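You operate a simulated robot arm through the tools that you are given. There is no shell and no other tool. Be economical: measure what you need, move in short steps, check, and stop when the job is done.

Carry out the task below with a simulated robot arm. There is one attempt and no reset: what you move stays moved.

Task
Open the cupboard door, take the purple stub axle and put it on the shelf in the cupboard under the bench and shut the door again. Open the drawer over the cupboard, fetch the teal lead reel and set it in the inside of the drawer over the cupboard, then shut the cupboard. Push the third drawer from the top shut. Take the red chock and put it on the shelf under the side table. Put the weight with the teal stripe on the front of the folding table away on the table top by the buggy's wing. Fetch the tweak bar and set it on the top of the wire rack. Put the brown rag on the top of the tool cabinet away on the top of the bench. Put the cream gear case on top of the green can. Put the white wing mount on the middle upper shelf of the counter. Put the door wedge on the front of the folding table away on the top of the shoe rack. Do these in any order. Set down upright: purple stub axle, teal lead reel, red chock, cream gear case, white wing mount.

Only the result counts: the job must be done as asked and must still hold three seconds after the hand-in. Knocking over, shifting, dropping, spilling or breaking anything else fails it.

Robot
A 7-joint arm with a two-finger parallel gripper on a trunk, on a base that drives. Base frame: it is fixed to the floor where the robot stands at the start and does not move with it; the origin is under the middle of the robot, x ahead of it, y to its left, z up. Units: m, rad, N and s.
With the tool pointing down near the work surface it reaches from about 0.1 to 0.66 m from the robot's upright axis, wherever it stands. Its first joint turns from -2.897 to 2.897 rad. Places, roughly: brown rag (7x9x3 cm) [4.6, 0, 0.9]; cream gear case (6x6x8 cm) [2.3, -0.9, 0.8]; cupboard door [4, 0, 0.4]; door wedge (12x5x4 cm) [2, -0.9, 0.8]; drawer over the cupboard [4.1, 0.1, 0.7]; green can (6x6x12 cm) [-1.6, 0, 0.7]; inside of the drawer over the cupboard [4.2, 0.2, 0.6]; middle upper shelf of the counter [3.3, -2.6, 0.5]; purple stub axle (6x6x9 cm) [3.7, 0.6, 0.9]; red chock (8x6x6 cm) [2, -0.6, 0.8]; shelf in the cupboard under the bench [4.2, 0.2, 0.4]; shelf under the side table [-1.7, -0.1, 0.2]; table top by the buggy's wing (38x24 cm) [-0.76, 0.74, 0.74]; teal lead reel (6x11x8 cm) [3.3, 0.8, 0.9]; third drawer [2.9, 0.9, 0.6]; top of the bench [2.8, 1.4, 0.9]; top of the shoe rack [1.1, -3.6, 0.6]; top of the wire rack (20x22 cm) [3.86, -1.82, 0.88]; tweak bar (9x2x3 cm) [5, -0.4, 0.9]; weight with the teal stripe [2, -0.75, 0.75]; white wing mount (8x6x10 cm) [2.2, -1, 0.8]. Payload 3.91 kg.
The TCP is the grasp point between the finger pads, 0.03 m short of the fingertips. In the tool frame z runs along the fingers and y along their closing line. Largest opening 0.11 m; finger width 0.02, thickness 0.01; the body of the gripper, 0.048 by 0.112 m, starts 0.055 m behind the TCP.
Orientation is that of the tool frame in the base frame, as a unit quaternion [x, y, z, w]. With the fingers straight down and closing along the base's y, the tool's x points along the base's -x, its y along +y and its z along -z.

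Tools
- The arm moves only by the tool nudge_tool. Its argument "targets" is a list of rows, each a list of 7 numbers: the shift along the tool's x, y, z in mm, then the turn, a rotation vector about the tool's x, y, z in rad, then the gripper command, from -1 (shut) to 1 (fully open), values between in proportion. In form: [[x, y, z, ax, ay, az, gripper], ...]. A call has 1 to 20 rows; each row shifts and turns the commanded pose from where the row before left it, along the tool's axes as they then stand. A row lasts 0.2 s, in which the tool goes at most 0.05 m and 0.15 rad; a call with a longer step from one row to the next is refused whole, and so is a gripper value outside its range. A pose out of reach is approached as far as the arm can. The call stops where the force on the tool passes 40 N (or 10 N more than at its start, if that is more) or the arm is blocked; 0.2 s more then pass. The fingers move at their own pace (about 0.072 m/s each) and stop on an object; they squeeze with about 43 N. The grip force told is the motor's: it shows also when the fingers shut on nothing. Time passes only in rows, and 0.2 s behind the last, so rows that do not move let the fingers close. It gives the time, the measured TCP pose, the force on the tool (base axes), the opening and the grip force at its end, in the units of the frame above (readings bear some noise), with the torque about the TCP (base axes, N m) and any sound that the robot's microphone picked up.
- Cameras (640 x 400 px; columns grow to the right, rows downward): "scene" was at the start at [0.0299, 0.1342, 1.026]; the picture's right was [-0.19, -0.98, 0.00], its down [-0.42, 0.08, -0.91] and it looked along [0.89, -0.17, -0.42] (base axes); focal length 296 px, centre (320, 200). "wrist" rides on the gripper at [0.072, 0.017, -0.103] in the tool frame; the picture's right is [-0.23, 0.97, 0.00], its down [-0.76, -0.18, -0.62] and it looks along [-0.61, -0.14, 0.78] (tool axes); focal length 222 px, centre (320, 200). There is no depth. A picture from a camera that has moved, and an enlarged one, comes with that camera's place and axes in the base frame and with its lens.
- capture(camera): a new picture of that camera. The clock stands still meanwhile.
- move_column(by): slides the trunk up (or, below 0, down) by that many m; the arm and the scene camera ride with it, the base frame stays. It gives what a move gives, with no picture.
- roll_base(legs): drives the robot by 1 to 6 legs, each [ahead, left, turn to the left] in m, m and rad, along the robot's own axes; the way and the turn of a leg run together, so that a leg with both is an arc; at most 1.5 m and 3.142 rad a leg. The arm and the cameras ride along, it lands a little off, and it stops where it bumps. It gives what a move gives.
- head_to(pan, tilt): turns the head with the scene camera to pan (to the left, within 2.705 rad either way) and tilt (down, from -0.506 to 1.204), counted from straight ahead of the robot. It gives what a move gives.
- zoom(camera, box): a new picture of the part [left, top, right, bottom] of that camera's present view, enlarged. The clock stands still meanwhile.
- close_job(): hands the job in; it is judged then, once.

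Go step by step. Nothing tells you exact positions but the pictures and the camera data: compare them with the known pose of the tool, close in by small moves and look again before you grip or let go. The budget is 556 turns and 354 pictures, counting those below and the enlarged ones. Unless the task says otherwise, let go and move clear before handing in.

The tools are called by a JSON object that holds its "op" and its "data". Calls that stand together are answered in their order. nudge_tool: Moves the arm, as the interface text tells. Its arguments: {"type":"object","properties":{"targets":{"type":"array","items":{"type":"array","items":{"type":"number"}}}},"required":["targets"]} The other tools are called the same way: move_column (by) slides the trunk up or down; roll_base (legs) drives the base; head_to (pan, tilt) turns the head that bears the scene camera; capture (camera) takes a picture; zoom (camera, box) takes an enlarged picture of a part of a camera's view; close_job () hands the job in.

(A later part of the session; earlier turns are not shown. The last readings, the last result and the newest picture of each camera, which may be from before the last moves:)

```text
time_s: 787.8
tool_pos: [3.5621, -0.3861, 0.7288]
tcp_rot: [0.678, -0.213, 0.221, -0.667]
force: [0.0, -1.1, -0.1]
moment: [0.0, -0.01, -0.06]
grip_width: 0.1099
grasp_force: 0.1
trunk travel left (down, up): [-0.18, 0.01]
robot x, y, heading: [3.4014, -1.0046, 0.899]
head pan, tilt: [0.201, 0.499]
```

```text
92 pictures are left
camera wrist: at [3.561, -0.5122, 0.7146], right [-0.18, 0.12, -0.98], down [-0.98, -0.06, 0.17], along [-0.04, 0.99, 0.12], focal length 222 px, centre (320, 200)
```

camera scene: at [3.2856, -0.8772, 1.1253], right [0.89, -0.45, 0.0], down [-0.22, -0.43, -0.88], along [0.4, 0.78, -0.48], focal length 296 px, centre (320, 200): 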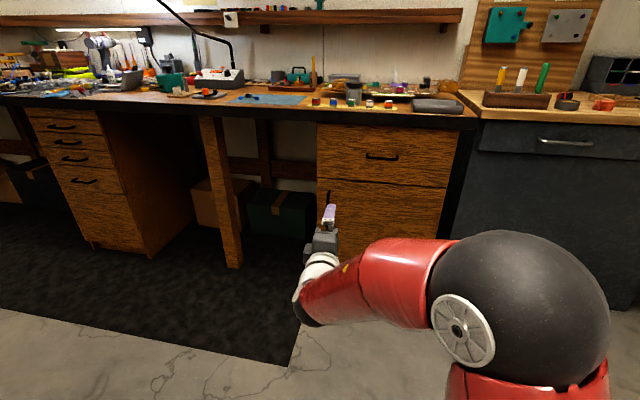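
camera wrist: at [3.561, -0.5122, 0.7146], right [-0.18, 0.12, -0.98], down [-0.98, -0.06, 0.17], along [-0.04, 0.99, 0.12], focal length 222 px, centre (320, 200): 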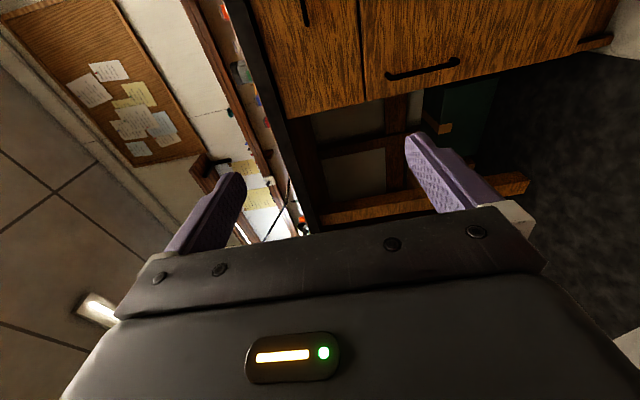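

{"op": "roll_base", "data": {"legs": [[0.39, -0.11, 0]]}}

{"op": "nudge_tool", "data": {"targets": [[0, -13, 0, 0, 0, 0, 1]]}}

{"op": "capture", "data": {"camera": "wrist"}}

{"op": "capture", "data": {"camera": "scene"}}

```text
time_s: 790.4
tool_pos: [3.8968, -0.1503, 0.7293]
tcp_rot: [0.678, -0.216, 0.221, -0.667]
force: [0.3, -0.3, 0.0]
moment: [0.02, 0.01, 0.04]
grip_width: 0.11
grasp_force: 0.1
trunk travel left (down, up): [-0.18, 0.01]
robot x, y, heading: [3.7368, -0.7689, 0.894]
head pan, tilt: [0.201, 0.499]
```

```text
time_s: 790.8
tool_pos: [3.8975, -0.1522, 0.7432]
tcp_rot: [0.677, -0.216, 0.221, -0.668]
force: [-0.9, 0.3, -0.3]
moment: [-0.02, -0.02, -0.01]
grip_width: 0.1103
grasp_force: 0.0
trunk travel left (down, up): [-0.18, 0.01]
robot x, y, heading: [3.7353, -0.7685, 0.892]
head pan, tilt: [0.201, 0.499]
```

```text
91 pictures are left
camera wrist: at [3.8946, -0.2762, 0.7279], right [-0.18, 0.12, -0.98], down [-0.98, -0.05, 0.18], along [-0.03, 0.99, 0.13], focal length 222 px, centre (320, 200)
```

wrist: 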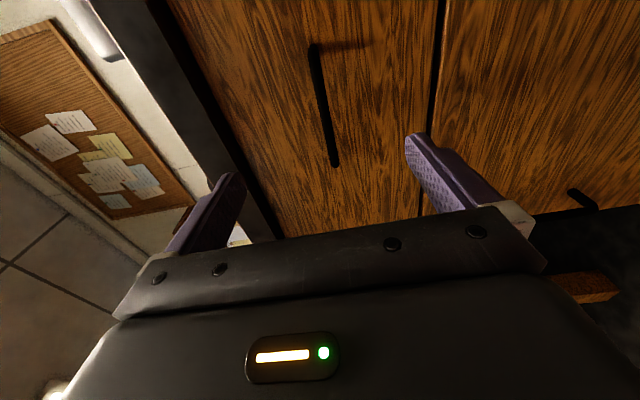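

```text
90 pictures are left
camera scene: at [3.618, -0.6407, 1.1253], right [0.89, -0.46, 0.0], down [-0.22, -0.43, -0.88], along [0.4, 0.78, -0.48], focal length 296 px, centre (320, 200)
```

scene: 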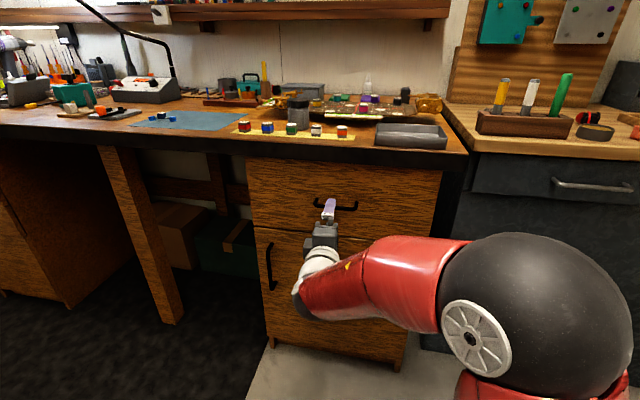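

{"op": "nudge_tool", "data": {"targets": [[3, 3, 32, 0, 0, 0, 1], [3, 3, 32, 0, 0, 0, 1], [0, 0, 32, 0, 0, 0, 1], [0, 0, 0, 0, 0, 0, -1], [0, 0, 0, 0, 0, 0, -1], [0, 0, 0, 0, 0, 0, -1], [0, 0, 0, 0, 0, 0, -1], [0, 0, 0, 0, 0, 0, -1]]}}

{"op": "capture", "data": {"camera": "wrist"}}

```text
time_s: 792.5
tool_pos: [3.9585, -0.078, 0.7359]
tcp_rot: [0.677, -0.216, 0.221, -0.668]
force: [0.6, 2.3, 2.1]
moment: [0.51, 0.58, 0.05]
grip_width: 0.0101
grasp_force: 45.2
trunk travel left (down, up): [-0.18, 0.01]
robot x, y, heading: [3.7337, -0.7688, 0.892]
head pan, tilt: [0.201, 0.499]
```

```text
89 pictures are left
camera wrist: at [3.9562, -0.2036, 0.7208], right [-0.18, 0.12, -0.98], down [-0.98, -0.05, 0.18], along [-0.03, 0.99, 0.13], focal length 222 px, centre (320, 200)
```

wrist: 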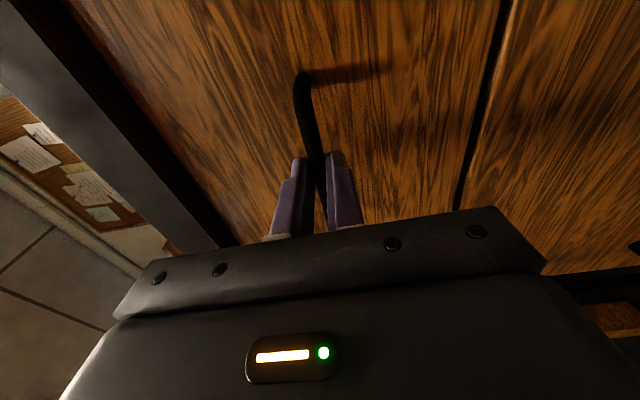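

Bar gripped. Pull the drawer out.

{"op": "roll_base", "data": {"legs": [[-0.1, 0, 0], [-0.12, 0, 0]]}}

{"op": "capture", "data": {"camera": "scene"}}

```text
time_s: 794.5
tool_pos: [3.8207, -0.2508, 0.7366]
tcp_rot: [0.677, -0.215, 0.221, -0.668]
force: [-1.1, -1.2, 6.3]
moment: [0.59, 0.54, 0.02]
grip_width: 0.0095
grasp_force: 44.8
trunk travel left (down, up): [-0.18, 0.01]
robot x, y, heading: [3.5958, -0.9395, 0.894]
head pan, tilt: [0.201, 0.499]
```

```text
88 pictures are left
camera scene: at [3.4803, -0.8125, 1.1254], right [0.89, -0.46, 0.0], down [-0.22, -0.43, -0.88], along [0.4, 0.78, -0.48], focal length 296 px, centre (320, 200)
```

scene: 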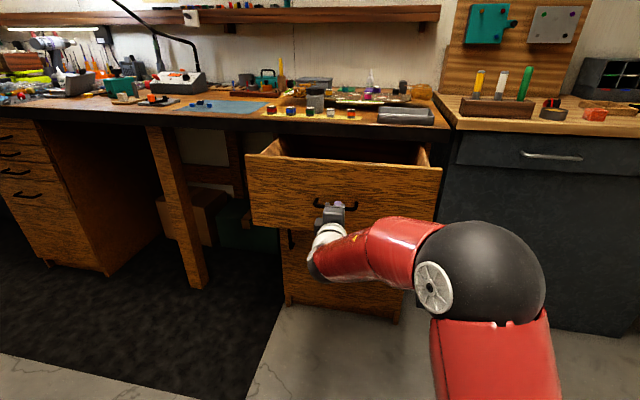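

{"op": "roll_base", "data": {"legs": [[-0.07, 0, 0]]}}

{"op": "nudge_tool", "data": {"targets": [[0, 0, 0, 0, 0, 0, 0], [0, 0, 0, 0, 0, 0, 0.5], [0, 0, 0, 0, 0, 0, 0.5], [0, 0, -40, 0, 0, 0, 0.5], [0, 0, -40, 0, 0, 0, 0.5]]}}

{"op": "roll_base", "data": {"legs": [[-0.25, 0, 0]]}}

{"op": "capture", "data": {"camera": "scene"}}

```text
time_s: 795.6
tool_pos: [3.7762, -0.3052, 0.7352]
tcp_rot: [0.677, -0.216, 0.221, -0.668]
force: [-0.3, -0.7, 2.7]
moment: [0.53, 0.57, -0.12]
grip_width: 0.0096
grasp_force: 45.3
trunk travel left (down, up): [-0.18, 0.01]
robot x, y, heading: [3.5522, -0.9957, 0.893]
head pan, tilt: [0.201, 0.499]
```

```text
time_s: 796.8
tool_pos: [3.729, -0.3704, 0.7371]
tcp_rot: [0.677, -0.216, 0.222, -0.667]
force: [-0.7, 0.4, 0.1]
moment: [0.0, -0.02, -0.01]
grip_width: 0.0824
grasp_force: 0.1
trunk travel left (down, up): [-0.18, 0.01]
robot x, y, heading: [3.557, -0.9964, 0.891]
head pan, tilt: [0.201, 0.499]
```

```text
time_s: 798.6
tool_pos: [3.5725, -0.563, 0.7361]
tcp_rot: [0.678, -0.215, 0.221, -0.668]
force: [0.3, 0.3, 0.0]
moment: [0.0, 0.0, 0.03]
grip_width: 0.0822
grasp_force: 0.1
trunk travel left (down, up): [-0.18, 0.01]
robot x, y, heading: [3.398, -1.1851, 0.895]
head pan, tilt: [0.201, 0.499]
```

```text
87 pictures are left
camera scene: at [3.2806, -1.0607, 1.1253], right [0.89, -0.46, 0.0], down [-0.22, -0.43, -0.88], along [0.4, 0.78, -0.48], focal length 296 px, centre (320, 200)
```

scene: 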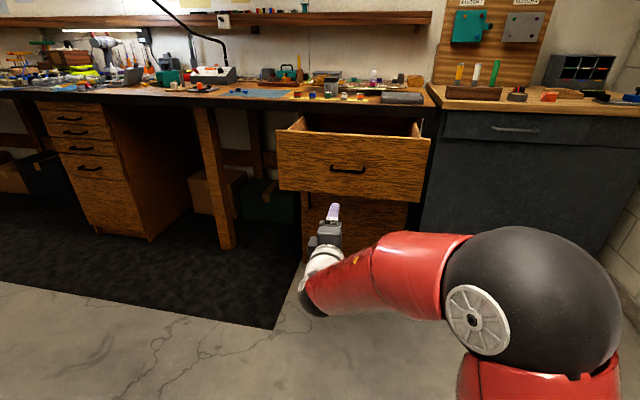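

{"op": "zoom", "data": {"camera": "scene", "box": [270, 90, 450, 200]}}

{"op": "nudge_tool", "data": {"targets": [[0, 0, 0, 0, 0, 0.143, 1], [0, 0, 0, 0, 0, 0.143, 1], [0, 0, 0, 0, 0, 0.143, 1], [0, 0, 0, 0, 0, 0.143, 1], [0, 0, 0, 0, 0, 0.143, 1], [0, 0, 0, 0, 0, 0.143, 1], [0, 0, 0, 0, 0, 0.143, 1], [0, 0, 0, 0, 0, 0.143, 1], [0, 0, 0, 0, 0, 0.143, 1], [0, 0, 0, 0, 0, 0.143, 1], [0, 0, 0, 0, 0, 0.141, 1], [0, 0, 0, 0, 0.15, 0, 1], [0, 0, 0, 0, 0.15, 0, 1], [0, 0, 0, 0, 0.15, 0, 1], [0, 0, 0, 0, 0.15, 0, 1], [0, 0, 0, 0, 0.15, 0, 1]]}}

{"op": "move_column", "data": {"by": 0.01}}

{"op": "nudge_tool", "data": {"targets": [[-33, 0, -31, 0, 0, 0, 1], [-33, 0, -31, 0, 0, 0, 1], [-33, 0, -31, 0, 0, 0, 1], [-33, 0, -31, 0, 0, 0, 1], [-33, 0, -31, 0, 0, 0, 1], [-33, 0, -31, 0, 0, 0, 1]]}}

{"op": "roll_base", "data": {"legs": [[0, 0.95, 0]]}}

{"op": "capture", "data": {"camera": "scene"}}

```text
3.56 times, centred on (360, 145) of scene
camera zoom: at [3.2806, -1.0607, 1.1253], right [0.89, -0.46, 0.0], down [-0.22, -0.43, -0.88], along [0.4, 0.78, -0.48], focal length 1053 px, centre (178, 396)
```

zoom: 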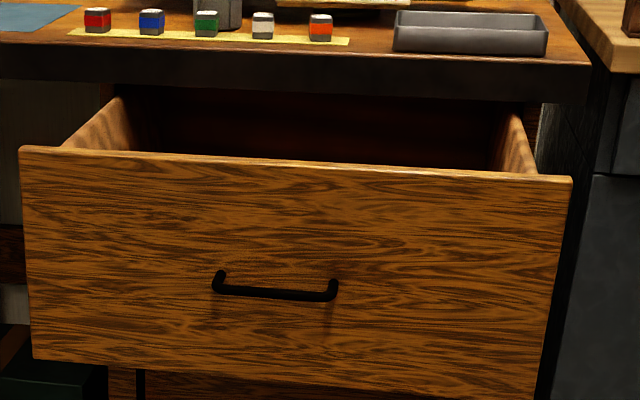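

```text
time_s: 802.0
tool_pos: [3.5724, -0.5623, 0.7371]
tcp_rot: [-0.421, 0.817, 0.175, 0.353]
force: [0.5, 0.3, 1.2]
moment: [0.02, -0.04, 0.0]
grip_width: 0.1101
grasp_force: 0.0
trunk travel left (down, up): [-0.18, 0.01]
robot x, y, heading: [3.3997, -1.1863, 0.894]
head pan, tilt: [0.201, 0.499]
```

```text
time_s: 802.5
tool_pos: [3.5714, -0.5626, 0.7476]
tcp_rot: [-0.42, 0.818, 0.174, 0.353]
force: [0.0, 0.5, -0.1]
moment: [0.01, 0.01, -0.02]
grip_width: 0.1102
grasp_force: 0.1
trunk travel left (down, up): [-0.19, 0.0]
robot x, y, heading: [3.395, -1.1894, 0.898]
head pan, tilt: [0.201, 0.499]
```

```text
time_s: 804.0
tool_pos: [3.5717, -0.5589, 1.0185]
tcp_rot: [-0.422, 0.817, 0.174, 0.352]
force: [-0.2, -1.1, 0.3]
moment: [-0.02, 0.0, 0.01]
grip_width: 0.1099
grasp_force: 0.0
trunk travel left (down, up): [-0.19, 0.0]
robot x, y, heading: [3.3972, -1.1876, 0.893]
head pan, tilt: [0.201, 0.499]
```

```text
time_s: 808.9
tool_pos: [2.8328, 0.0372, 1.019]
tcp_rot: [-0.418, 0.819, 0.173, 0.354]
force: [0.8, -0.1, 0.7]
moment: [-0.01, 0.01, 0.01]
grip_width: 0.1102
grasp_force: 0.1
trunk travel left (down, up): [-0.19, 0.0]
robot x, y, heading: [2.6543, -0.5917, 0.89]
head pan, tilt: [0.201, 0.499]
```

```text
85 pictures are left
camera scene: at [2.5402, -0.4639, 1.1353], right [0.89, -0.46, 0.0], down [-0.22, -0.42, -0.88], along [0.4, 0.78, -0.48], focal length 296 px, centre (320, 200)
```

scene: 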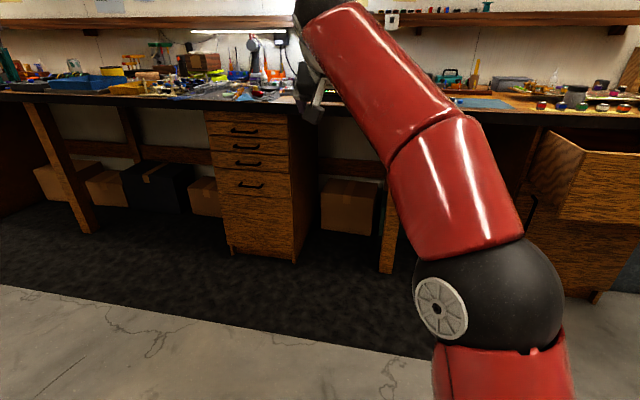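

{"op": "roll_base", "data": {"legs": [[0.62, 0.06, 0]]}}

{"op": "head_to", "data": {"pan": 0.15, "tilt": 0.35}}

{"op": "capture", "data": {"camera": "scene"}}

{"op": "capture", "data": {"camera": "wrist"}}

```text
time_s: 812.4
tool_pos: [3.1777, 0.5594, 1.0195]
tcp_rot: [-0.418, 0.818, 0.174, 0.354]
force: [-0.3, -0.1, -0.5]
moment: [0.04, 0.02, 0.0]
grip_width: 0.1097
grasp_force: 0.0
trunk travel left (down, up): [-0.19, 0.0]
robot x, y, heading: [3.0001, -0.0694, 0.892]
head pan, tilt: [0.201, 0.499]
```

```text
time_s: 813.1
tool_pos: [3.1773, 0.5594, 1.0206]
tcp_rot: [-0.419, 0.818, 0.173, 0.354]
force: [-0.3, -0.5, 0.6]
moment: [-0.01, 0.0, 0.01]
grip_width: 0.1102
grasp_force: 0.1
trunk travel left (down, up): [-0.19, 0.0]
robot x, y, heading: [3.0008, -0.0691, 0.892]
head pan, tilt: [0.15, 0.351]
```

```text
84 pictures are left
camera scene: at [2.8897, 0.0587, 1.1489], right [0.86, -0.5, 0.0], down [-0.17, -0.3, -0.94], along [0.47, 0.81, -0.34], focal length 296 px, centre (320, 200)
```

scene: 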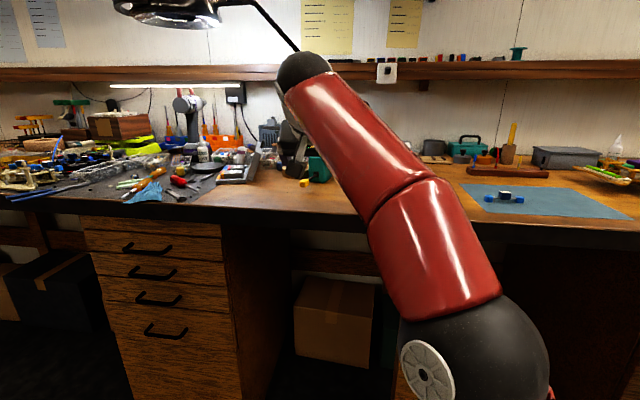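

```text
83 pictures are left
camera wrist: at [3.09, 0.4698, 1.038], right [-0.7, 0.7, 0.15], down [0.18, -0.04, 0.98], along [0.7, 0.71, -0.1], focal length 222 px, centre (320, 200)
```

wrist: 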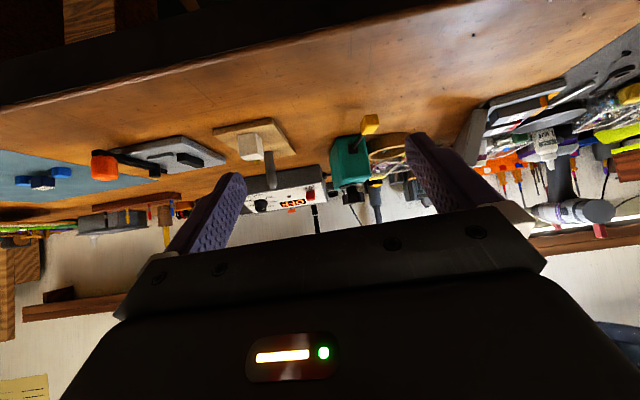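

{"op": "zoom", "data": {"camera": "wrist", "box": [270, 90, 450, 215]}}

```text
3.20 times, centred on (360, 152) of wrist
camera zoom: at [3.09, 0.4698, 1.038], right [-0.7, 0.7, 0.15], down [0.18, -0.04, 0.98], along [0.7, 0.71, -0.1], focal length 711 px, centre (192, 352)
```

zoom: 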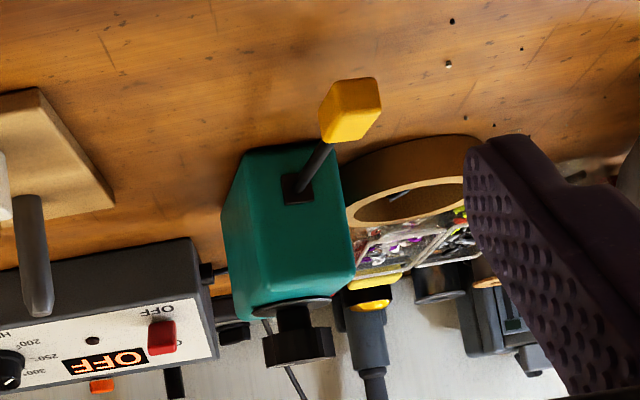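

{"op": "nudge_tool", "data": {"targets": [[0, 0, 0, 0.09, 0, 0.087, 1], [0, 0, 0, 0.09, 0, 0.087, 1], [0, 0, 0, 0.09, 0, 0.087, 1], [0, 0, 0, 0, 0.1, 0, 1]]}}

{"op": "roll_base", "data": {"legs": [[0.2, 0.15, 0]]}}

{"op": "capture", "data": {"camera": "wrist"}}

```text
time_s: 814.1
tool_pos: [3.1694, 0.5386, 1.004]
tcp_rot: [-0.264, 0.899, 0.093, 0.337]
force: [1.0, 0.1, -1.4]
moment: [-0.01, -0.04, -0.07]
grip_width: 0.11
grasp_force: 0.0
out of reach, approached as far as the arm can: row 3, 4
trunk travel left (down, up): [-0.19, 0.0]
robot x, y, heading: [3.0001, -0.07, 0.896]
head pan, tilt: [0.15, 0.351]
```

```text
time_s: 815.9
tool_pos: [3.1783, 0.7861, 1.0053]
tcp_rot: [-0.261, 0.9, 0.092, 0.337]
force: [0.5, -0.9, -0.8]
moment: [0.0, 0.0, 0.02]
grip_width: 0.1099
grasp_force: 0.0
trunk travel left (down, up): [-0.19, 0.0]
robot x, y, heading: [3.0091, 0.1785, 0.89]
head pan, tilt: [0.15, 0.351]
```

```text
81 pictures are left
camera wrist: at [3.0658, 0.7363, 1.0352], right [-0.37, 0.92, 0.14], down [0.23, -0.05, 0.97], along [0.9, 0.4, -0.19], focal length 222 px, centre (320, 200)
```

wrist: 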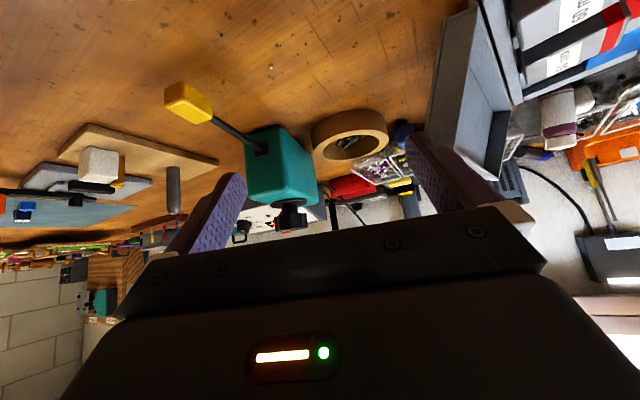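

{"op": "zoom", "data": {"camera": "wrist", "box": [150, 70, 350, 230]}}

```text
2.50 times, centred on (250, 150) of wrist
camera zoom: at [3.0658, 0.7363, 1.0352], right [-0.37, 0.92, 0.14], down [0.23, -0.05, 0.97], along [0.9, 0.4, -0.19], focal length 555 px, centre (495, 325)
```

zoom: 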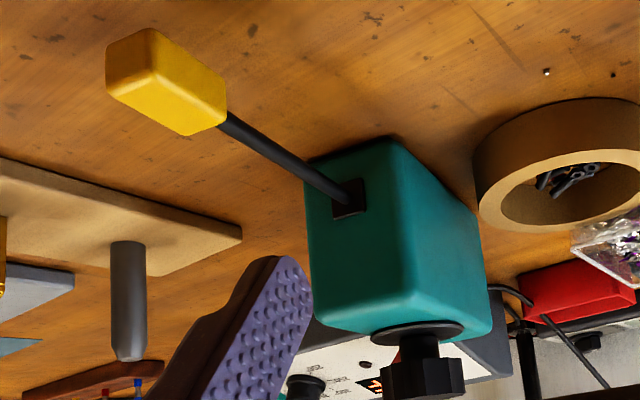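

{"op": "nudge_tool", "data": {"targets": [[0, 0, 0, -0.059, 0, -0.068, 0.7]]}}

{"op": "roll_base", "data": {"legs": [[0.06, -0.094, 0]]}}

{"op": "capture", "data": {"camera": "wrist"}}

```text
time_s: 816.3
tool_pos: [3.1792, 0.7866, 1.0039]
tcp_rot: [-0.302, 0.887, 0.108, 0.332]
force: [-0.3, 0.8, 0.7]
moment: [-0.04, -0.03, -0.03]
grip_width: 0.0937
grasp_force: 0.1
trunk travel left (down, up): [-0.19, 0.0]
robot x, y, heading: [3.0102, 0.1797, 0.889]
head pan, tilt: [0.15, 0.351]
```

```text
time_s: 817.5
tool_pos: [3.2888, 0.7753, 1.0049]
tcp_rot: [-0.301, 0.888, 0.107, 0.332]
force: [0.1, 0.5, -0.9]
moment: [-0.02, 0.02, 0.02]
grip_width: 0.0935
grasp_force: 0.0
trunk travel left (down, up): [-0.19, 0.0]
robot x, y, heading: [3.1179, 0.166, 0.889]
head pan, tilt: [0.15, 0.351]
```

```text
79 pictures are left
camera wrist: at [3.1813, 0.7149, 1.0353], right [-0.46, 0.88, 0.14], down [0.24, -0.03, 0.97], along [0.86, 0.48, -0.19], focal length 222 px, centre (320, 200)
```

wrist: 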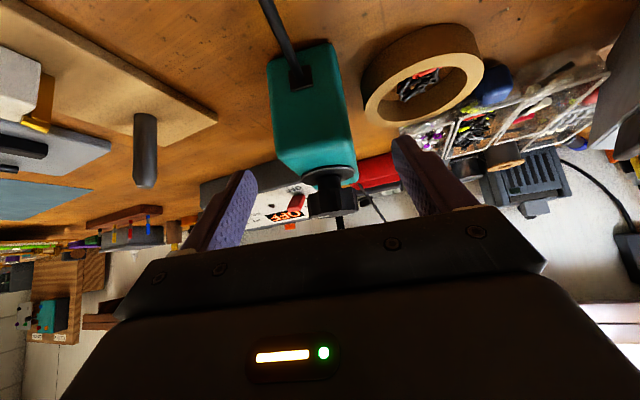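

{"op": "nudge_tool", "data": {"targets": [[0, -3, 20, 0, 0, 0, 0.7], [0, -2, 20, 0, 0, 0, 0.7], [0, 0, 18, 0, 0, 0, 0.7]]}}

{"op": "capture", "data": {"camera": "wrist"}}

```text
time_s: 818.3
tool_pos: [3.3228, 0.792, 0.961]
tcp_rot: [-0.302, 0.887, 0.108, 0.332]
force: [0.8, -0.5, -0.6]
moment: [-0.02, -0.01, -0.01]
grip_width: 0.0935
grasp_force: 0.0
trunk travel left (down, up): [-0.19, 0.0]
robot x, y, heading: [3.1158, 0.1652, 0.888]
head pan, tilt: [0.15, 0.351]
```

```text
78 pictures are left
camera wrist: at [3.2152, 0.7332, 0.9915], right [-0.45, 0.88, 0.14], down [0.24, -0.03, 0.97], along [0.86, 0.47, -0.19], focal length 222 px, centre (320, 200)
```

wrist: 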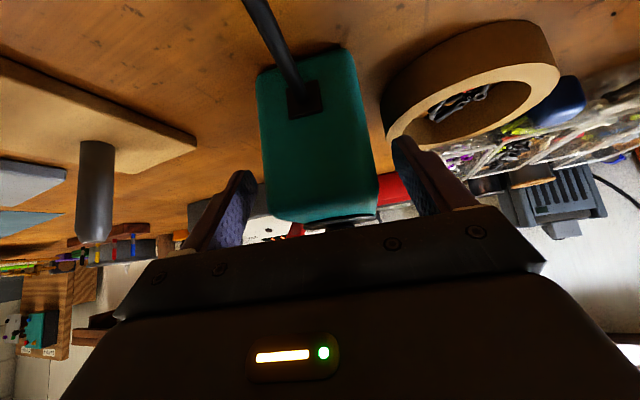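

{"op": "nudge_tool", "data": {"targets": [[0, 0, 0, 0, 0, 0, -1], [0, 0, 0, 0, 0, 0, -1], [0, 0, 0, 0, 0, 0, -1], [0, 0, 0, 0, 0, 0, -1], [-8, 0, -9, 0, 0, 0, -1], [-15, 0, -17, 0, 0, 0, -1], [0, 0, 0, 0, 0, 0, -1]]}}

{"op": "capture", "data": {"camera": "wrist"}}

```text
time_s: 819.9
tool_pos: [3.3215, 0.7932, 0.996]
tcp_rot: [-0.302, 0.887, 0.108, 0.333]
force: [-1.2, -0.3, -1.2]
moment: [-0.02, 0.02, 0.01]
grip_width: 0.0513
grasp_force: 43.0
trunk travel left (down, up): [-0.19, 0.0]
robot x, y, heading: [3.1193, 0.166, 0.889]
head pan, tilt: [0.15, 0.351]
```

```text
77 pictures are left
camera wrist: at [3.2146, 0.734, 1.0264], right [-0.46, 0.88, 0.14], down [0.24, -0.03, 0.97], along [0.86, 0.48, -0.19], focal length 222 px, centre (320, 200)
```

wrist: 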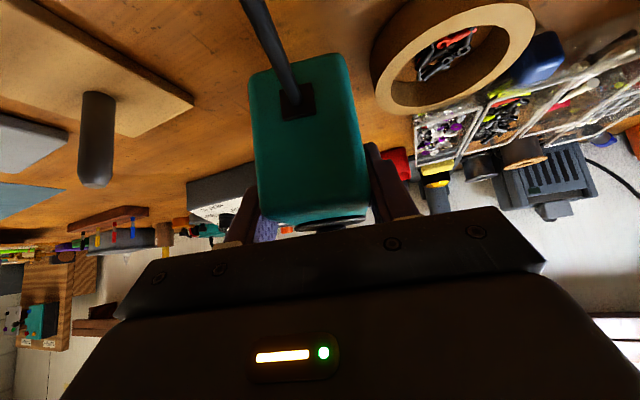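

Reel held. Back away and carry it over to the open drawer.

{"op": "roll_base", "data": {"legs": [[-0.7, 0, 0], [0, -0.98, 0]]}}

{"op": "move_column", "data": {"by": -0.12}}

{"op": "head_to", "data": {"pan": 0.2, "tilt": 0.5}}

{"op": "capture", "data": {"camera": "scene"}}

```text
time_s: 828.5
tool_pos: [3.6387, -0.3626, 0.9961]
tcp_rot: [-0.3, 0.887, 0.107, 0.333]
force: [-0.2, -0.4, -1.7]
moment: [0.03, -0.03, 0.03]
grip_width: 0.0514
grasp_force: 42.5
trunk travel left (down, up): [-0.19, 0.0]
robot x, y, heading: [3.4333, -0.9907, 0.884]
head pan, tilt: [0.15, 0.351]
```

```text
time_s: 830.0
tool_pos: [3.6402, -0.3621, 0.8754]
tcp_rot: [-0.302, 0.887, 0.108, 0.332]
force: [-0.3, 0.2, -1.3]
moment: [-0.01, -0.01, 0.04]
grip_width: 0.0514
grasp_force: 42.9
trunk travel left (down, up): [-0.07, 0.12]
robot x, y, heading: [3.4336, -0.9885, 0.888]
head pan, tilt: [0.15, 0.351]
```

```text
time_s: 830.6
tool_pos: [3.6394, -0.3626, 0.8751]
tcp_rot: [-0.301, 0.887, 0.108, 0.333]
force: [0.4, -0.8, -0.7]
moment: [-0.02, -0.01, -0.01]
grip_width: 0.0514
grasp_force: 42.5
trunk travel left (down, up): [-0.07, 0.12]
robot x, y, heading: [3.4389, -0.9898, 0.89]
head pan, tilt: [0.201, 0.499]
```

```text
76 pictures are left
camera scene: at [3.3192, -0.8605, 1.0153], right [0.89, -0.46, 0.0], down [-0.22, -0.42, -0.88], along [0.41, 0.78, -0.48], focal length 296 px, centre (320, 200)
```

scene: 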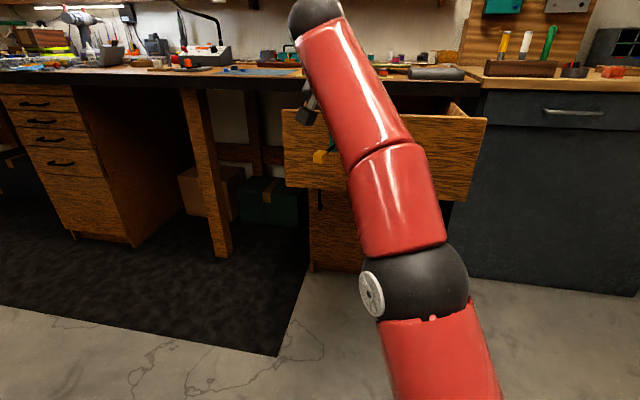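

{"op": "move_column", "data": {"by": 0.06}}

{"op": "roll_base", "data": {"legs": [[0.3, -0.03, 0]]}}

{"op": "capture", "data": {"camera": "wrist"}}

{"op": "capture", "data": {"camera": "scene"}}

```text
time_s: 831.6
tool_pos: [3.6381, -0.3627, 0.9343]
tcp_rot: [-0.302, 0.887, 0.108, 0.332]
force: [-0.1, 0.4, -0.6]
moment: [0.0, -0.01, -0.04]
grip_width: 0.0517
grasp_force: 43.1
trunk travel left (down, up): [-0.13, 0.06]
robot x, y, heading: [3.4339, -0.9923, 0.888]
head pan, tilt: [0.201, 0.499]
```

```text
time_s: 833.7
tool_pos: [3.8518, -0.1493, 0.9357]
tcp_rot: [-0.301, 0.887, 0.108, 0.333]
force: [-0.3, 0.8, -1.7]
moment: [-0.04, 0.03, 0.02]
grip_width: 0.0516
grasp_force: 43.2
trunk travel left (down, up): [-0.13, 0.06]
robot x, y, heading: [3.6463, -0.7757, 0.889]
head pan, tilt: [0.201, 0.499]
```

```text
75 pictures are left
camera wrist: at [3.7445, -0.2089, 0.9664], right [-0.45, 0.88, 0.14], down [0.24, -0.03, 0.97], along [0.86, 0.47, -0.19], focal length 222 px, centre (320, 200)
```

wrist: 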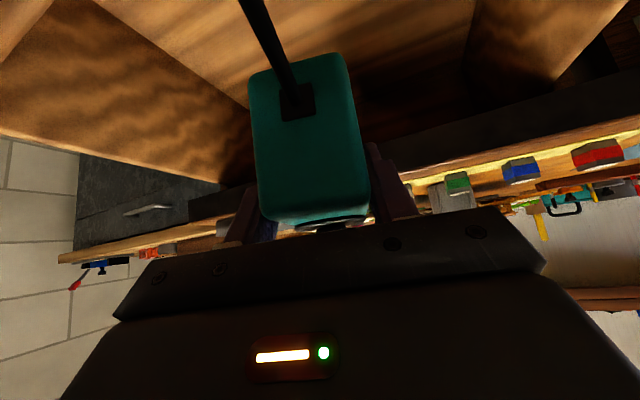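

```text
74 pictures are left
camera scene: at [3.5316, -0.6467, 1.0753], right [0.89, -0.46, 0.0], down [-0.22, -0.42, -0.88], along [0.41, 0.78, -0.48], focal length 296 px, centre (320, 200)
```

scene: 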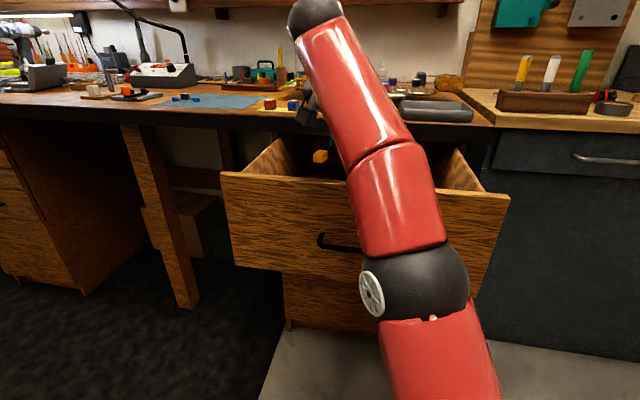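

{"op": "roll_base", "data": {"legs": [[0.035, 0, 0]]}}

{"op": "nudge_tool", "data": {"targets": [[0, 5, 20, 0, 0, 0, -1], [0, 5, 20, 0, 0, 0, -1]]}}

{"op": "capture", "data": {"camera": "wrist"}}

{"op": "capture", "data": {"camera": "scene"}}

```text
time_s: 834.6
tool_pos: [3.8753, -0.1216, 0.9362]
tcp_rot: [-0.301, 0.887, 0.108, 0.332]
force: [-0.1, -0.2, -1.1]
moment: [0.0, 0.01, -0.02]
grip_width: 0.0516
grasp_force: 42.8
trunk travel left (down, up): [-0.13, 0.06]
robot x, y, heading: [3.6671, -0.7515, 0.888]
head pan, tilt: [0.201, 0.499]
```

```text
time_s: 835.2
tool_pos: [3.8886, -0.0987, 0.906]
tcp_rot: [-0.301, 0.887, 0.108, 0.332]
force: [-1.5, -0.4, -1.8]
moment: [0.0, 0.02, 0.02]
grip_width: 0.0515
grasp_force: 43.0
trunk travel left (down, up): [-0.13, 0.06]
robot x, y, heading: [3.6667, -0.7498, 0.889]
head pan, tilt: [0.201, 0.499]
```

```text
73 pictures are left
camera wrist: at [3.7811, -0.1584, 0.9354], right [-0.45, 0.88, 0.14], down [0.24, -0.03, 0.97], along [0.86, 0.47, -0.19], focal length 222 px, centre (320, 200)
```

wrist: 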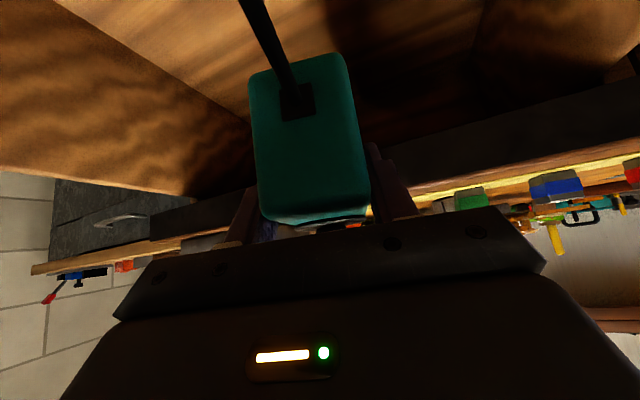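

```text
72 pictures are left
camera scene: at [3.5536, -0.6197, 1.0753], right [0.89, -0.46, 0.0], down [-0.22, -0.42, -0.88], along [0.41, 0.78, -0.48], focal length 296 px, centre (320, 200)
```

scene: 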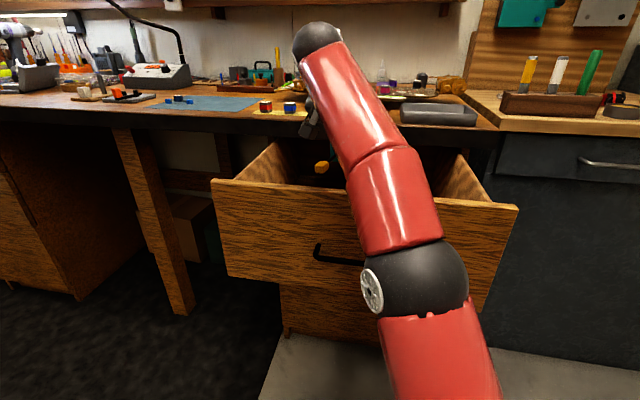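

Interior is empty. Raise the column (keeps my elbow high) and lower with the arm.

{"op": "move_column", "data": {"by": 0.06}}

{"op": "nudge_tool", "data": {"targets": [[23, 0, 26.5, 0, 0, 0, -1], [23, 0, 26.5, 0, 0, 0, -1], [23, 0, 26.5, 0, 0, 0, -1], [23, 0, 26.5, 0, 0, 0, -1]]}}

{"op": "capture", "data": {"camera": "scene"}}

{"op": "capture", "data": {"camera": "wrist"}}

```text
time_s: 836.2
tool_pos: [3.8887, -0.1001, 0.9645]
tcp_rot: [-0.302, 0.887, 0.108, 0.332]
force: [1.3, 0.0, -1.7]
moment: [-0.01, 0.0, -0.02]
grip_width: 0.0517
grasp_force: 43.1
trunk travel left (down, up): [-0.19, 0.0]
robot x, y, heading: [3.6687, -0.7474, 0.881]
head pan, tilt: [0.201, 0.499]
```

```text
time_s: 837.2
tool_pos: [3.8891, -0.1008, 0.8262]
tcp_rot: [-0.301, 0.887, 0.108, 0.332]
force: [-0.1, 0.1, -0.8]
moment: [-0.01, 0.0, 0.03]
grip_width: 0.0514
grasp_force: 43.4
trunk travel left (down, up): [-0.19, 0.0]
robot x, y, heading: [3.6721, -0.7496, 0.887]
head pan, tilt: [0.201, 0.499]
```

```text
71 pictures are left
camera scene: at [3.5536, -0.6198, 1.1353], right [0.89, -0.46, 0.0], down [-0.22, -0.42, -0.88], along [0.41, 0.78, -0.48], focal length 296 px, centre (320, 200)
```

scene: 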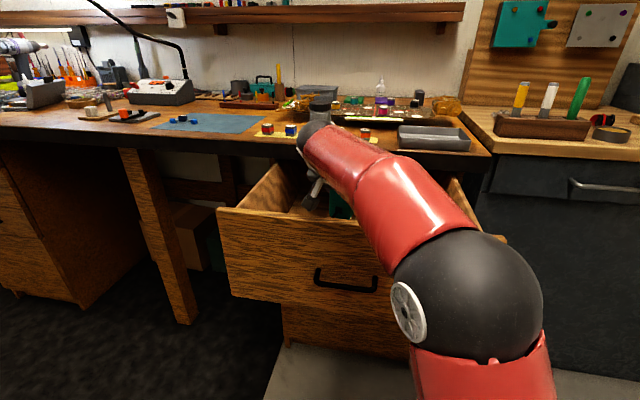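

```text
70 pictures are left
camera wrist: at [3.7817, -0.1593, 0.8558], right [-0.45, 0.88, 0.14], down [0.24, -0.03, 0.97], along [0.86, 0.47, -0.19], focal length 222 px, centre (320, 200)
```

wrist: 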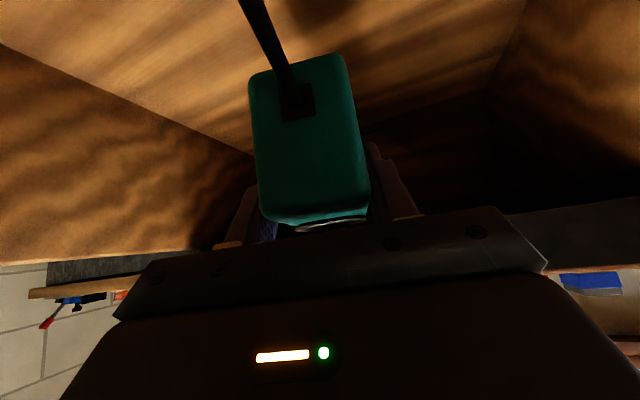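

{"op": "nudge_tool", "data": {"targets": [[18, 0, 20.7, 0, 0, 0, -1], [18, 0, 20.7, 0, 0, 0, -1]]}}

{"op": "capture", "data": {"camera": "scene"}}

{"op": "capture", "data": {"camera": "wrist"}}

```text
time_s: 837.8
tool_pos: [3.8882, -0.1005, 0.7694]
tcp_rot: [-0.301, 0.887, 0.108, 0.333]
force: [0.8, -0.1, -1.3]
moment: [-0.02, 0.02, -0.02]
grip_width: 0.0514
grasp_force: 43.0
trunk travel left (down, up): [-0.19, 0.0]
robot x, y, heading: [3.6673, -0.7503, 0.886]
head pan, tilt: [0.201, 0.499]
```

```text
69 pictures are left
camera scene: at [3.5536, -0.6198, 1.1353], right [0.89, -0.46, 0.0], down [-0.22, -0.42, -0.88], along [0.41, 0.78, -0.48], focal length 296 px, centre (320, 200)
```

scene: 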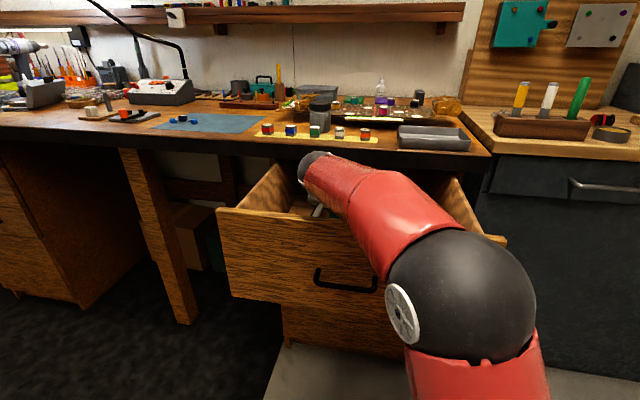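

```text
68 pictures are left
camera wrist: at [3.7812, -0.1599, 0.8], right [-0.45, 0.88, 0.14], down [0.24, -0.03, 0.97], along [0.86, 0.47, -0.19], focal length 222 px, centre (320, 200)
```

wrist: 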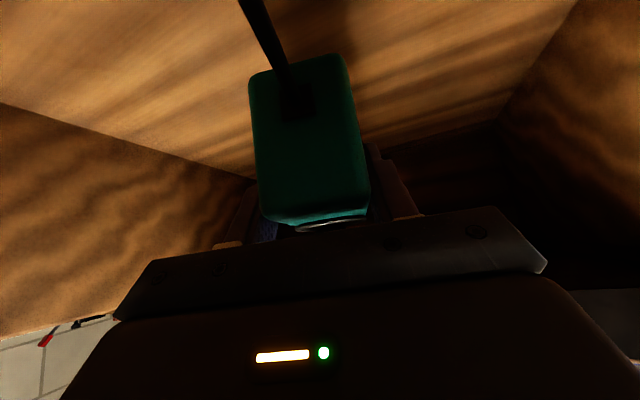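

{"op": "nudge_tool", "data": {"targets": [[6.6, 0, 7.6, 0, 0, 0, -1], [4, 0, 4.5, 0, 0, 0, -1], [3.3, 0, 3.8, 0, 0, 0, -1], [3.3, 0, 3.8, 0, 0, 0, -1], [2.6, 0, 3, 0, 0, 0, -1], [2.6, 0, 3, 0, 0, 0, -1]]}}

```text
time_s: 839.2
tool_pos: [3.8894, -0.1002, 0.7351]
tcp_rot: [-0.301, 0.887, 0.108, 0.333]
force: [0.0, 0.5, -2.1]
moment: [-0.01, 0.01, 0.01]
grip_width: 0.0517
grasp_force: 42.8
trunk travel left (down, up): [-0.19, 0.0]
robot x, y, heading: [3.6702, -0.7474, 0.885]
head pan, tilt: [0.201, 0.499]
```

{"op": "nudge_tool", "data": {"targets": [[2.6, 0, 3, 0, 0, 0, -1], [2.6, 0, 3, 0, 0, 0, -1], [2.6, 0, 3, 0, 0, 0, -1], [2.6, 0, 3, 0, 0, 0, -1]]}}

{"op": "capture", "data": {"camera": "wrist"}}

{"op": "capture", "data": {"camera": "scene"}}

```text
time_s: 840.2
tool_pos: [3.8892, -0.1012, 0.7225]
tcp_rot: [-0.301, 0.887, 0.109, 0.333]
force: [0.7, 0.1, -1.0]
moment: [-0.03, 0.01, 0.0]
grip_width: 0.0517
grasp_force: 42.9
trunk travel left (down, up): [-0.19, 0.0]
robot x, y, heading: [3.6669, -0.7516, 0.889]
head pan, tilt: [0.201, 0.499]
```

```text
67 pictures are left
camera wrist: at [3.7819, -0.1606, 0.7525], right [-0.45, 0.88, 0.14], down [0.24, -0.04, 0.97], along [0.86, 0.47, -0.19], focal length 222 px, centre (320, 200)
```

wrist: 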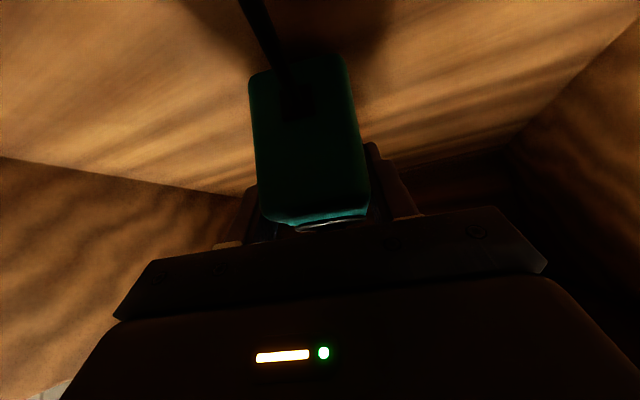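

```text
66 pictures are left
camera scene: at [3.5535, -0.6203, 1.1356], right [0.89, -0.46, 0.0], down [-0.22, -0.42, -0.88], along [0.41, 0.78, -0.48], focal length 296 px, centre (320, 200)
```

scene: 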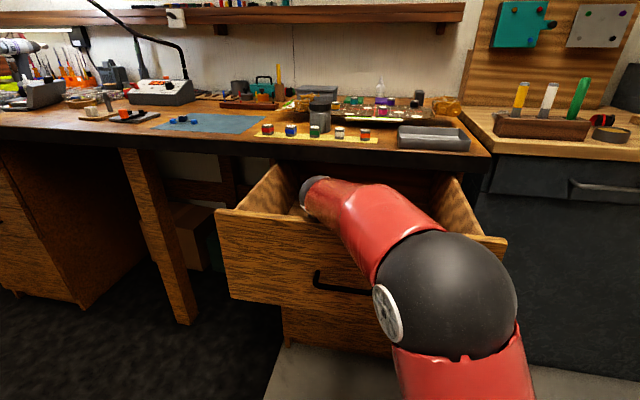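

{"op": "nudge_tool", "data": {"targets": [[2, 0, 2.3, 0, 0, 0, -1], [2, 0, 2.3, 0, 0, 0, -1], [2, 0, 2.3, 0, 0, 0, -1], [2, 0, 2.3, 0, 0, 0, -1], [2, 0, 2.3, 0, 0, 0, -1]]}}

```text
time_s: 841.4
tool_pos: [3.8865, -0.1002, 0.724]
tcp_rot: [-0.297, 0.884, 0.124, 0.34]
force: [0.2, -0.1, -1.6]
moment: [0.01, 0.03, -0.03]
grip_width: 0.0517
grasp_force: 43.3
trunk travel left (down, up): [-0.19, 0.0]
robot x, y, heading: [3.6699, -0.7493, 0.888]
head pan, tilt: [0.201, 0.499]
```

The wrist met the drawer's front wall. Raise a little, go deeper, then lower.

{"op": "nudge_tool", "data": {"targets": [[-10, 0, -11.5, 0, 0, 0, -1], [-19, 5, 16.5, 0, 0, 0, -1], [-19, 5, 16.5, 0, 0, 0, -1]]}}

{"op": "nudge_tool", "data": {"targets": [[3.3, 0, 3.8, 0, 0, 0, -1], [3.3, 0, 3.8, 0, 0, 0, -1], [2.6, 0, 3, 0, 0, 0, -1], [2.6, 0, 3, 0, 0, 0, -1], [2, 0, 2.3, 0, 0, 0, -1]]}}

{"op": "capture", "data": {"camera": "wrist"}}

```text
time_s: 842.2
tool_pos: [3.9274, -0.0644, 0.7243]
tcp_rot: [-0.298, 0.887, 0.109, 0.335]
force: [-0.4, 0.8, -1.2]
moment: [-0.04, -0.05, -0.01]
grip_width: 0.0512
grasp_force: 42.9
trunk travel left (down, up): [-0.19, 0.0]
robot x, y, heading: [3.6703, -0.7512, 0.883]
head pan, tilt: [0.201, 0.499]
```

```text
time_s: 843.6
tool_pos: [3.9243, -0.0607, 0.7282]
tcp_rot: [-0.294, 0.882, 0.131, 0.343]
force: [-0.4, 0.3, -1.2]
moment: [-0.02, 0.02, 0.02]
grip_width: 0.0515
grasp_force: 43.0
trunk travel left (down, up): [-0.19, 0.0]
robot x, y, heading: [3.6652, -0.7459, 0.883]
head pan, tilt: [0.201, 0.499]
stopped in row 5: the arm was blocked; the commanded pose is now the measured one
```

```text
65 pictures are left
camera wrist: at [3.8158, -0.1218, 0.7547], right [-0.46, 0.87, 0.18], down [0.23, -0.09, 0.97], along [0.86, 0.49, -0.16], focal length 222 px, centre (320, 200)
```

wrist: 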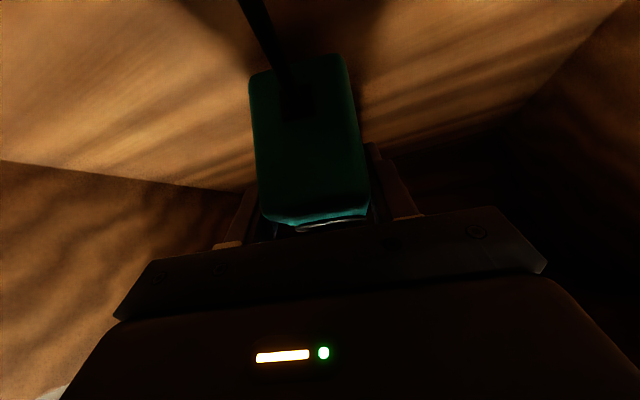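

{"op": "nudge_tool", "data": {"targets": [[-3, 0, -3.4, 0.05, 0.04, 0, -1], [0, 0, 0, 0, 0, 0, -1], [0, 0, 0, 0, 0, 0, -1]]}}

{"op": "zoom", "data": {"camera": "wrist", "box": [200, 0, 420, 160]}}

```text
time_s: 844.4
tool_pos: [3.9223, -0.0589, 0.7236]
tcp_rot: [-0.291, 0.893, 0.098, 0.329]
force: [0.4, 0.3, -1.9]
moment: [-0.01, 0.01, -0.01]
grip_width: 0.0515
grasp_force: 43.1
trunk travel left (down, up): [-0.19, 0.0]
robot x, y, heading: [3.6715, -0.7454, 0.889]
head pan, tilt: [0.201, 0.499]
```

```text
2.50 times, centred on (310, 80) of wrist
camera zoom: at [3.8134, -0.115, 0.7565], right [-0.43, 0.89, 0.13], down [0.24, -0.02, 0.97], along [0.87, 0.45, -0.2], focal length 555 px, centre (345, 500)
```

zoom: 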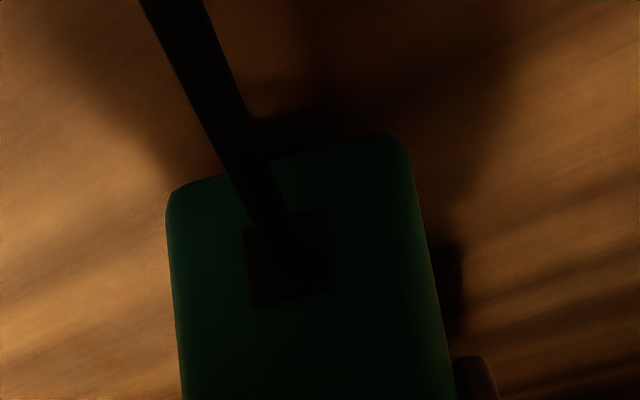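

Just above the drawer floor. Release gently.

{"op": "nudge_tool", "data": {"targets": [[0.7, 0, 0.8, 0, 0, 0, -1], [0, 0, 0, 0, 0, 0, 0.05], [0, 0, 0, 0, 0, 0, 0.3], [0, 0, 0, 0, 0, 0, 0.45], [0, 0, 0, 0, 0, 0, 0.45]]}}

{"op": "capture", "data": {"camera": "wrist"}}

{"op": "nudge_tool", "data": {"targets": [[0, 0, -20, 0, 0, 0, 0.45], [0, 0, -30, 0, 0, 0, 0.45], [-10, 0, -40, 0, 0, 0, 0.45], [-25, 0, -35, 0, 0, 0, 0.45], [-25, 0, -35, 0, 0, 0, 0.45]]}}

{"op": "capture", "data": {"camera": "wrist"}}

```text
time_s: 845.6
tool_pos: [3.9238, -0.0602, 0.725]
tcp_rot: [-0.29, 0.893, 0.097, 0.329]
force: [0.3, 0.1, -1.0]
moment: [-0.02, -0.03, -0.01]
grip_width: 0.0799
grasp_force: 0.1
trunk travel left (down, up): [-0.19, 0.0]
robot x, y, heading: [3.6662, -0.7465, 0.886]
head pan, tilt: [0.201, 0.499]
```

```text
63 pictures are left
camera wrist: at [3.8139, -0.1152, 0.7568], right [-0.43, 0.9, 0.13], down [0.24, -0.03, 0.97], along [0.87, 0.45, -0.2], focal length 222 px, centre (320, 200)
```

wrist: 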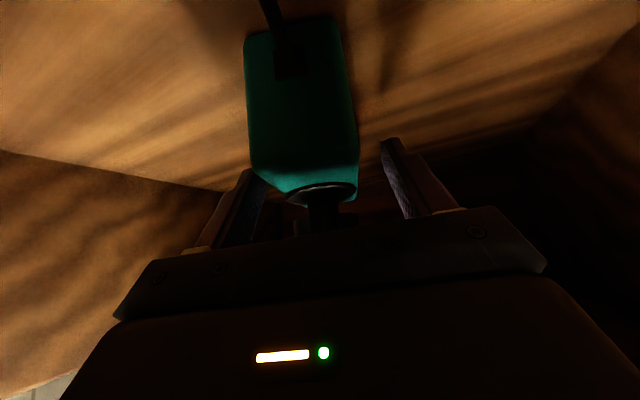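

```text
time_s: 846.8
tool_pos: [3.8746, -0.0915, 0.8851]
tcp_rot: [-0.29, 0.893, 0.096, 0.331]
force: [0.5, -0.2, 0.0]
moment: [0.0, 0.0, 0.01]
grip_width: 0.0798
grasp_force: 0.2
trunk travel left (down, up): [-0.19, 0.0]
robot x, y, heading: [3.6689, -0.7482, 0.882]
head pan, tilt: [0.201, 0.499]
```

```text
62 pictures are left
camera wrist: at [3.765, -0.1474, 0.9172], right [-0.43, 0.9, 0.13], down [0.24, -0.03, 0.97], along [0.87, 0.44, -0.2], focal length 222 px, centre (320, 200)
```

wrist: 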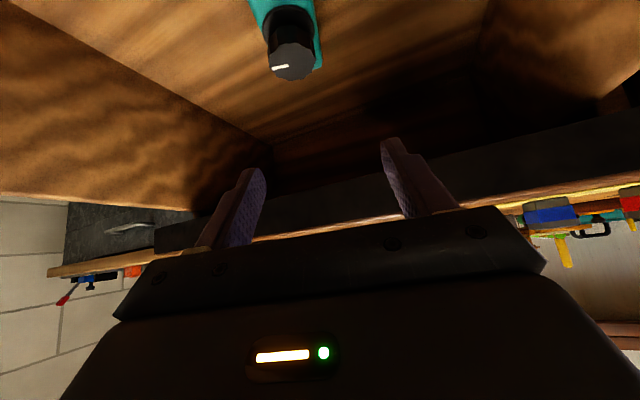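

Reel stands in the drawer. Back out and push the drawer shut.

{"op": "nudge_tool", "data": {"targets": [[-20, 0, -23, 0, 0, 0, -1], [-20, 0, -23, 0, 0, 0, -1]]}}

{"op": "roll_base", "data": {"legs": [[-0.5, 0, 0]]}}

{"op": "nudge_tool", "data": {"targets": [[0, 0, 0, -0.1, 0, -0.1, -1], [0, 0, 0, -0.09, 0, -0.09, -1], [0, 0, 0, 0, -0.15, 0, -1], [0, 0, 0, 0, -0.15, 0, -1], [0, 0, 0, 0, -0.15, 0, -1], [0, 0, 0, 0, -0.15, 0, -1], [0, 0, 0, 0, -0.15, 0, -1], [45, 0, 0, 0, 0, 0, -1], [45, 0, 0, 0, 0, 0, -1], [20, 0, 0, 0, 0, 0, -1]]}}

{"op": "capture", "data": {"camera": "scene"}}

```text
time_s: 847.4
tool_pos: [3.8741, -0.0892, 0.946]
tcp_rot: [-0.291, 0.893, 0.097, 0.33]
force: [-0.5, -0.2, 0.2]
moment: [0.0, -0.03, -0.02]
grip_width: 0.0
grasp_force: 4.6
trunk travel left (down, up): [-0.19, 0.0]
robot x, y, heading: [3.6685, -0.7494, 0.887]
head pan, tilt: [0.201, 0.499]
```

```text
time_s: 850.3
tool_pos: [3.5564, -0.4799, 0.9458]
tcp_rot: [-0.291, 0.893, 0.098, 0.33]
force: [0.2, -0.3, -0.1]
moment: [-0.02, 0.03, -0.02]
grip_width: 0.0001
grasp_force: 37.5
trunk travel left (down, up): [-0.19, 0.0]
robot x, y, heading: [3.3527, -1.1396, 0.887]
head pan, tilt: [0.201, 0.499]
```

```text
time_s: 852.5
tool_pos: [3.5473, -0.4894, 0.8376]
tcp_rot: [-0.322, 0.676, 0.288, 0.597]
force: [0.2, -0.4, 0.2]
moment: [0.02, 0.02, -0.01]
grip_width: 0.0
grasp_force: 37.6
trunk travel left (down, up): [-0.19, 0.0]
robot x, y, heading: [3.3528, -1.1426, 0.89]
head pan, tilt: [0.201, 0.499]
```

```text
61 pictures are left
camera scene: at [3.2359, -1.0107, 1.1353], right [0.89, -0.46, 0.0], down [-0.22, -0.42, -0.88], along [0.41, 0.78, -0.48], focal length 296 px, centre (320, 200)
```

scene: 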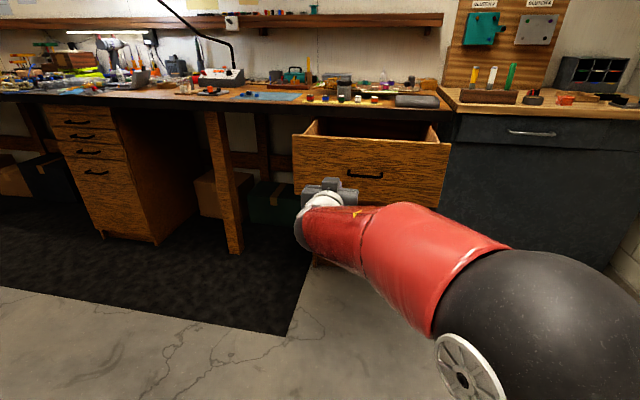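

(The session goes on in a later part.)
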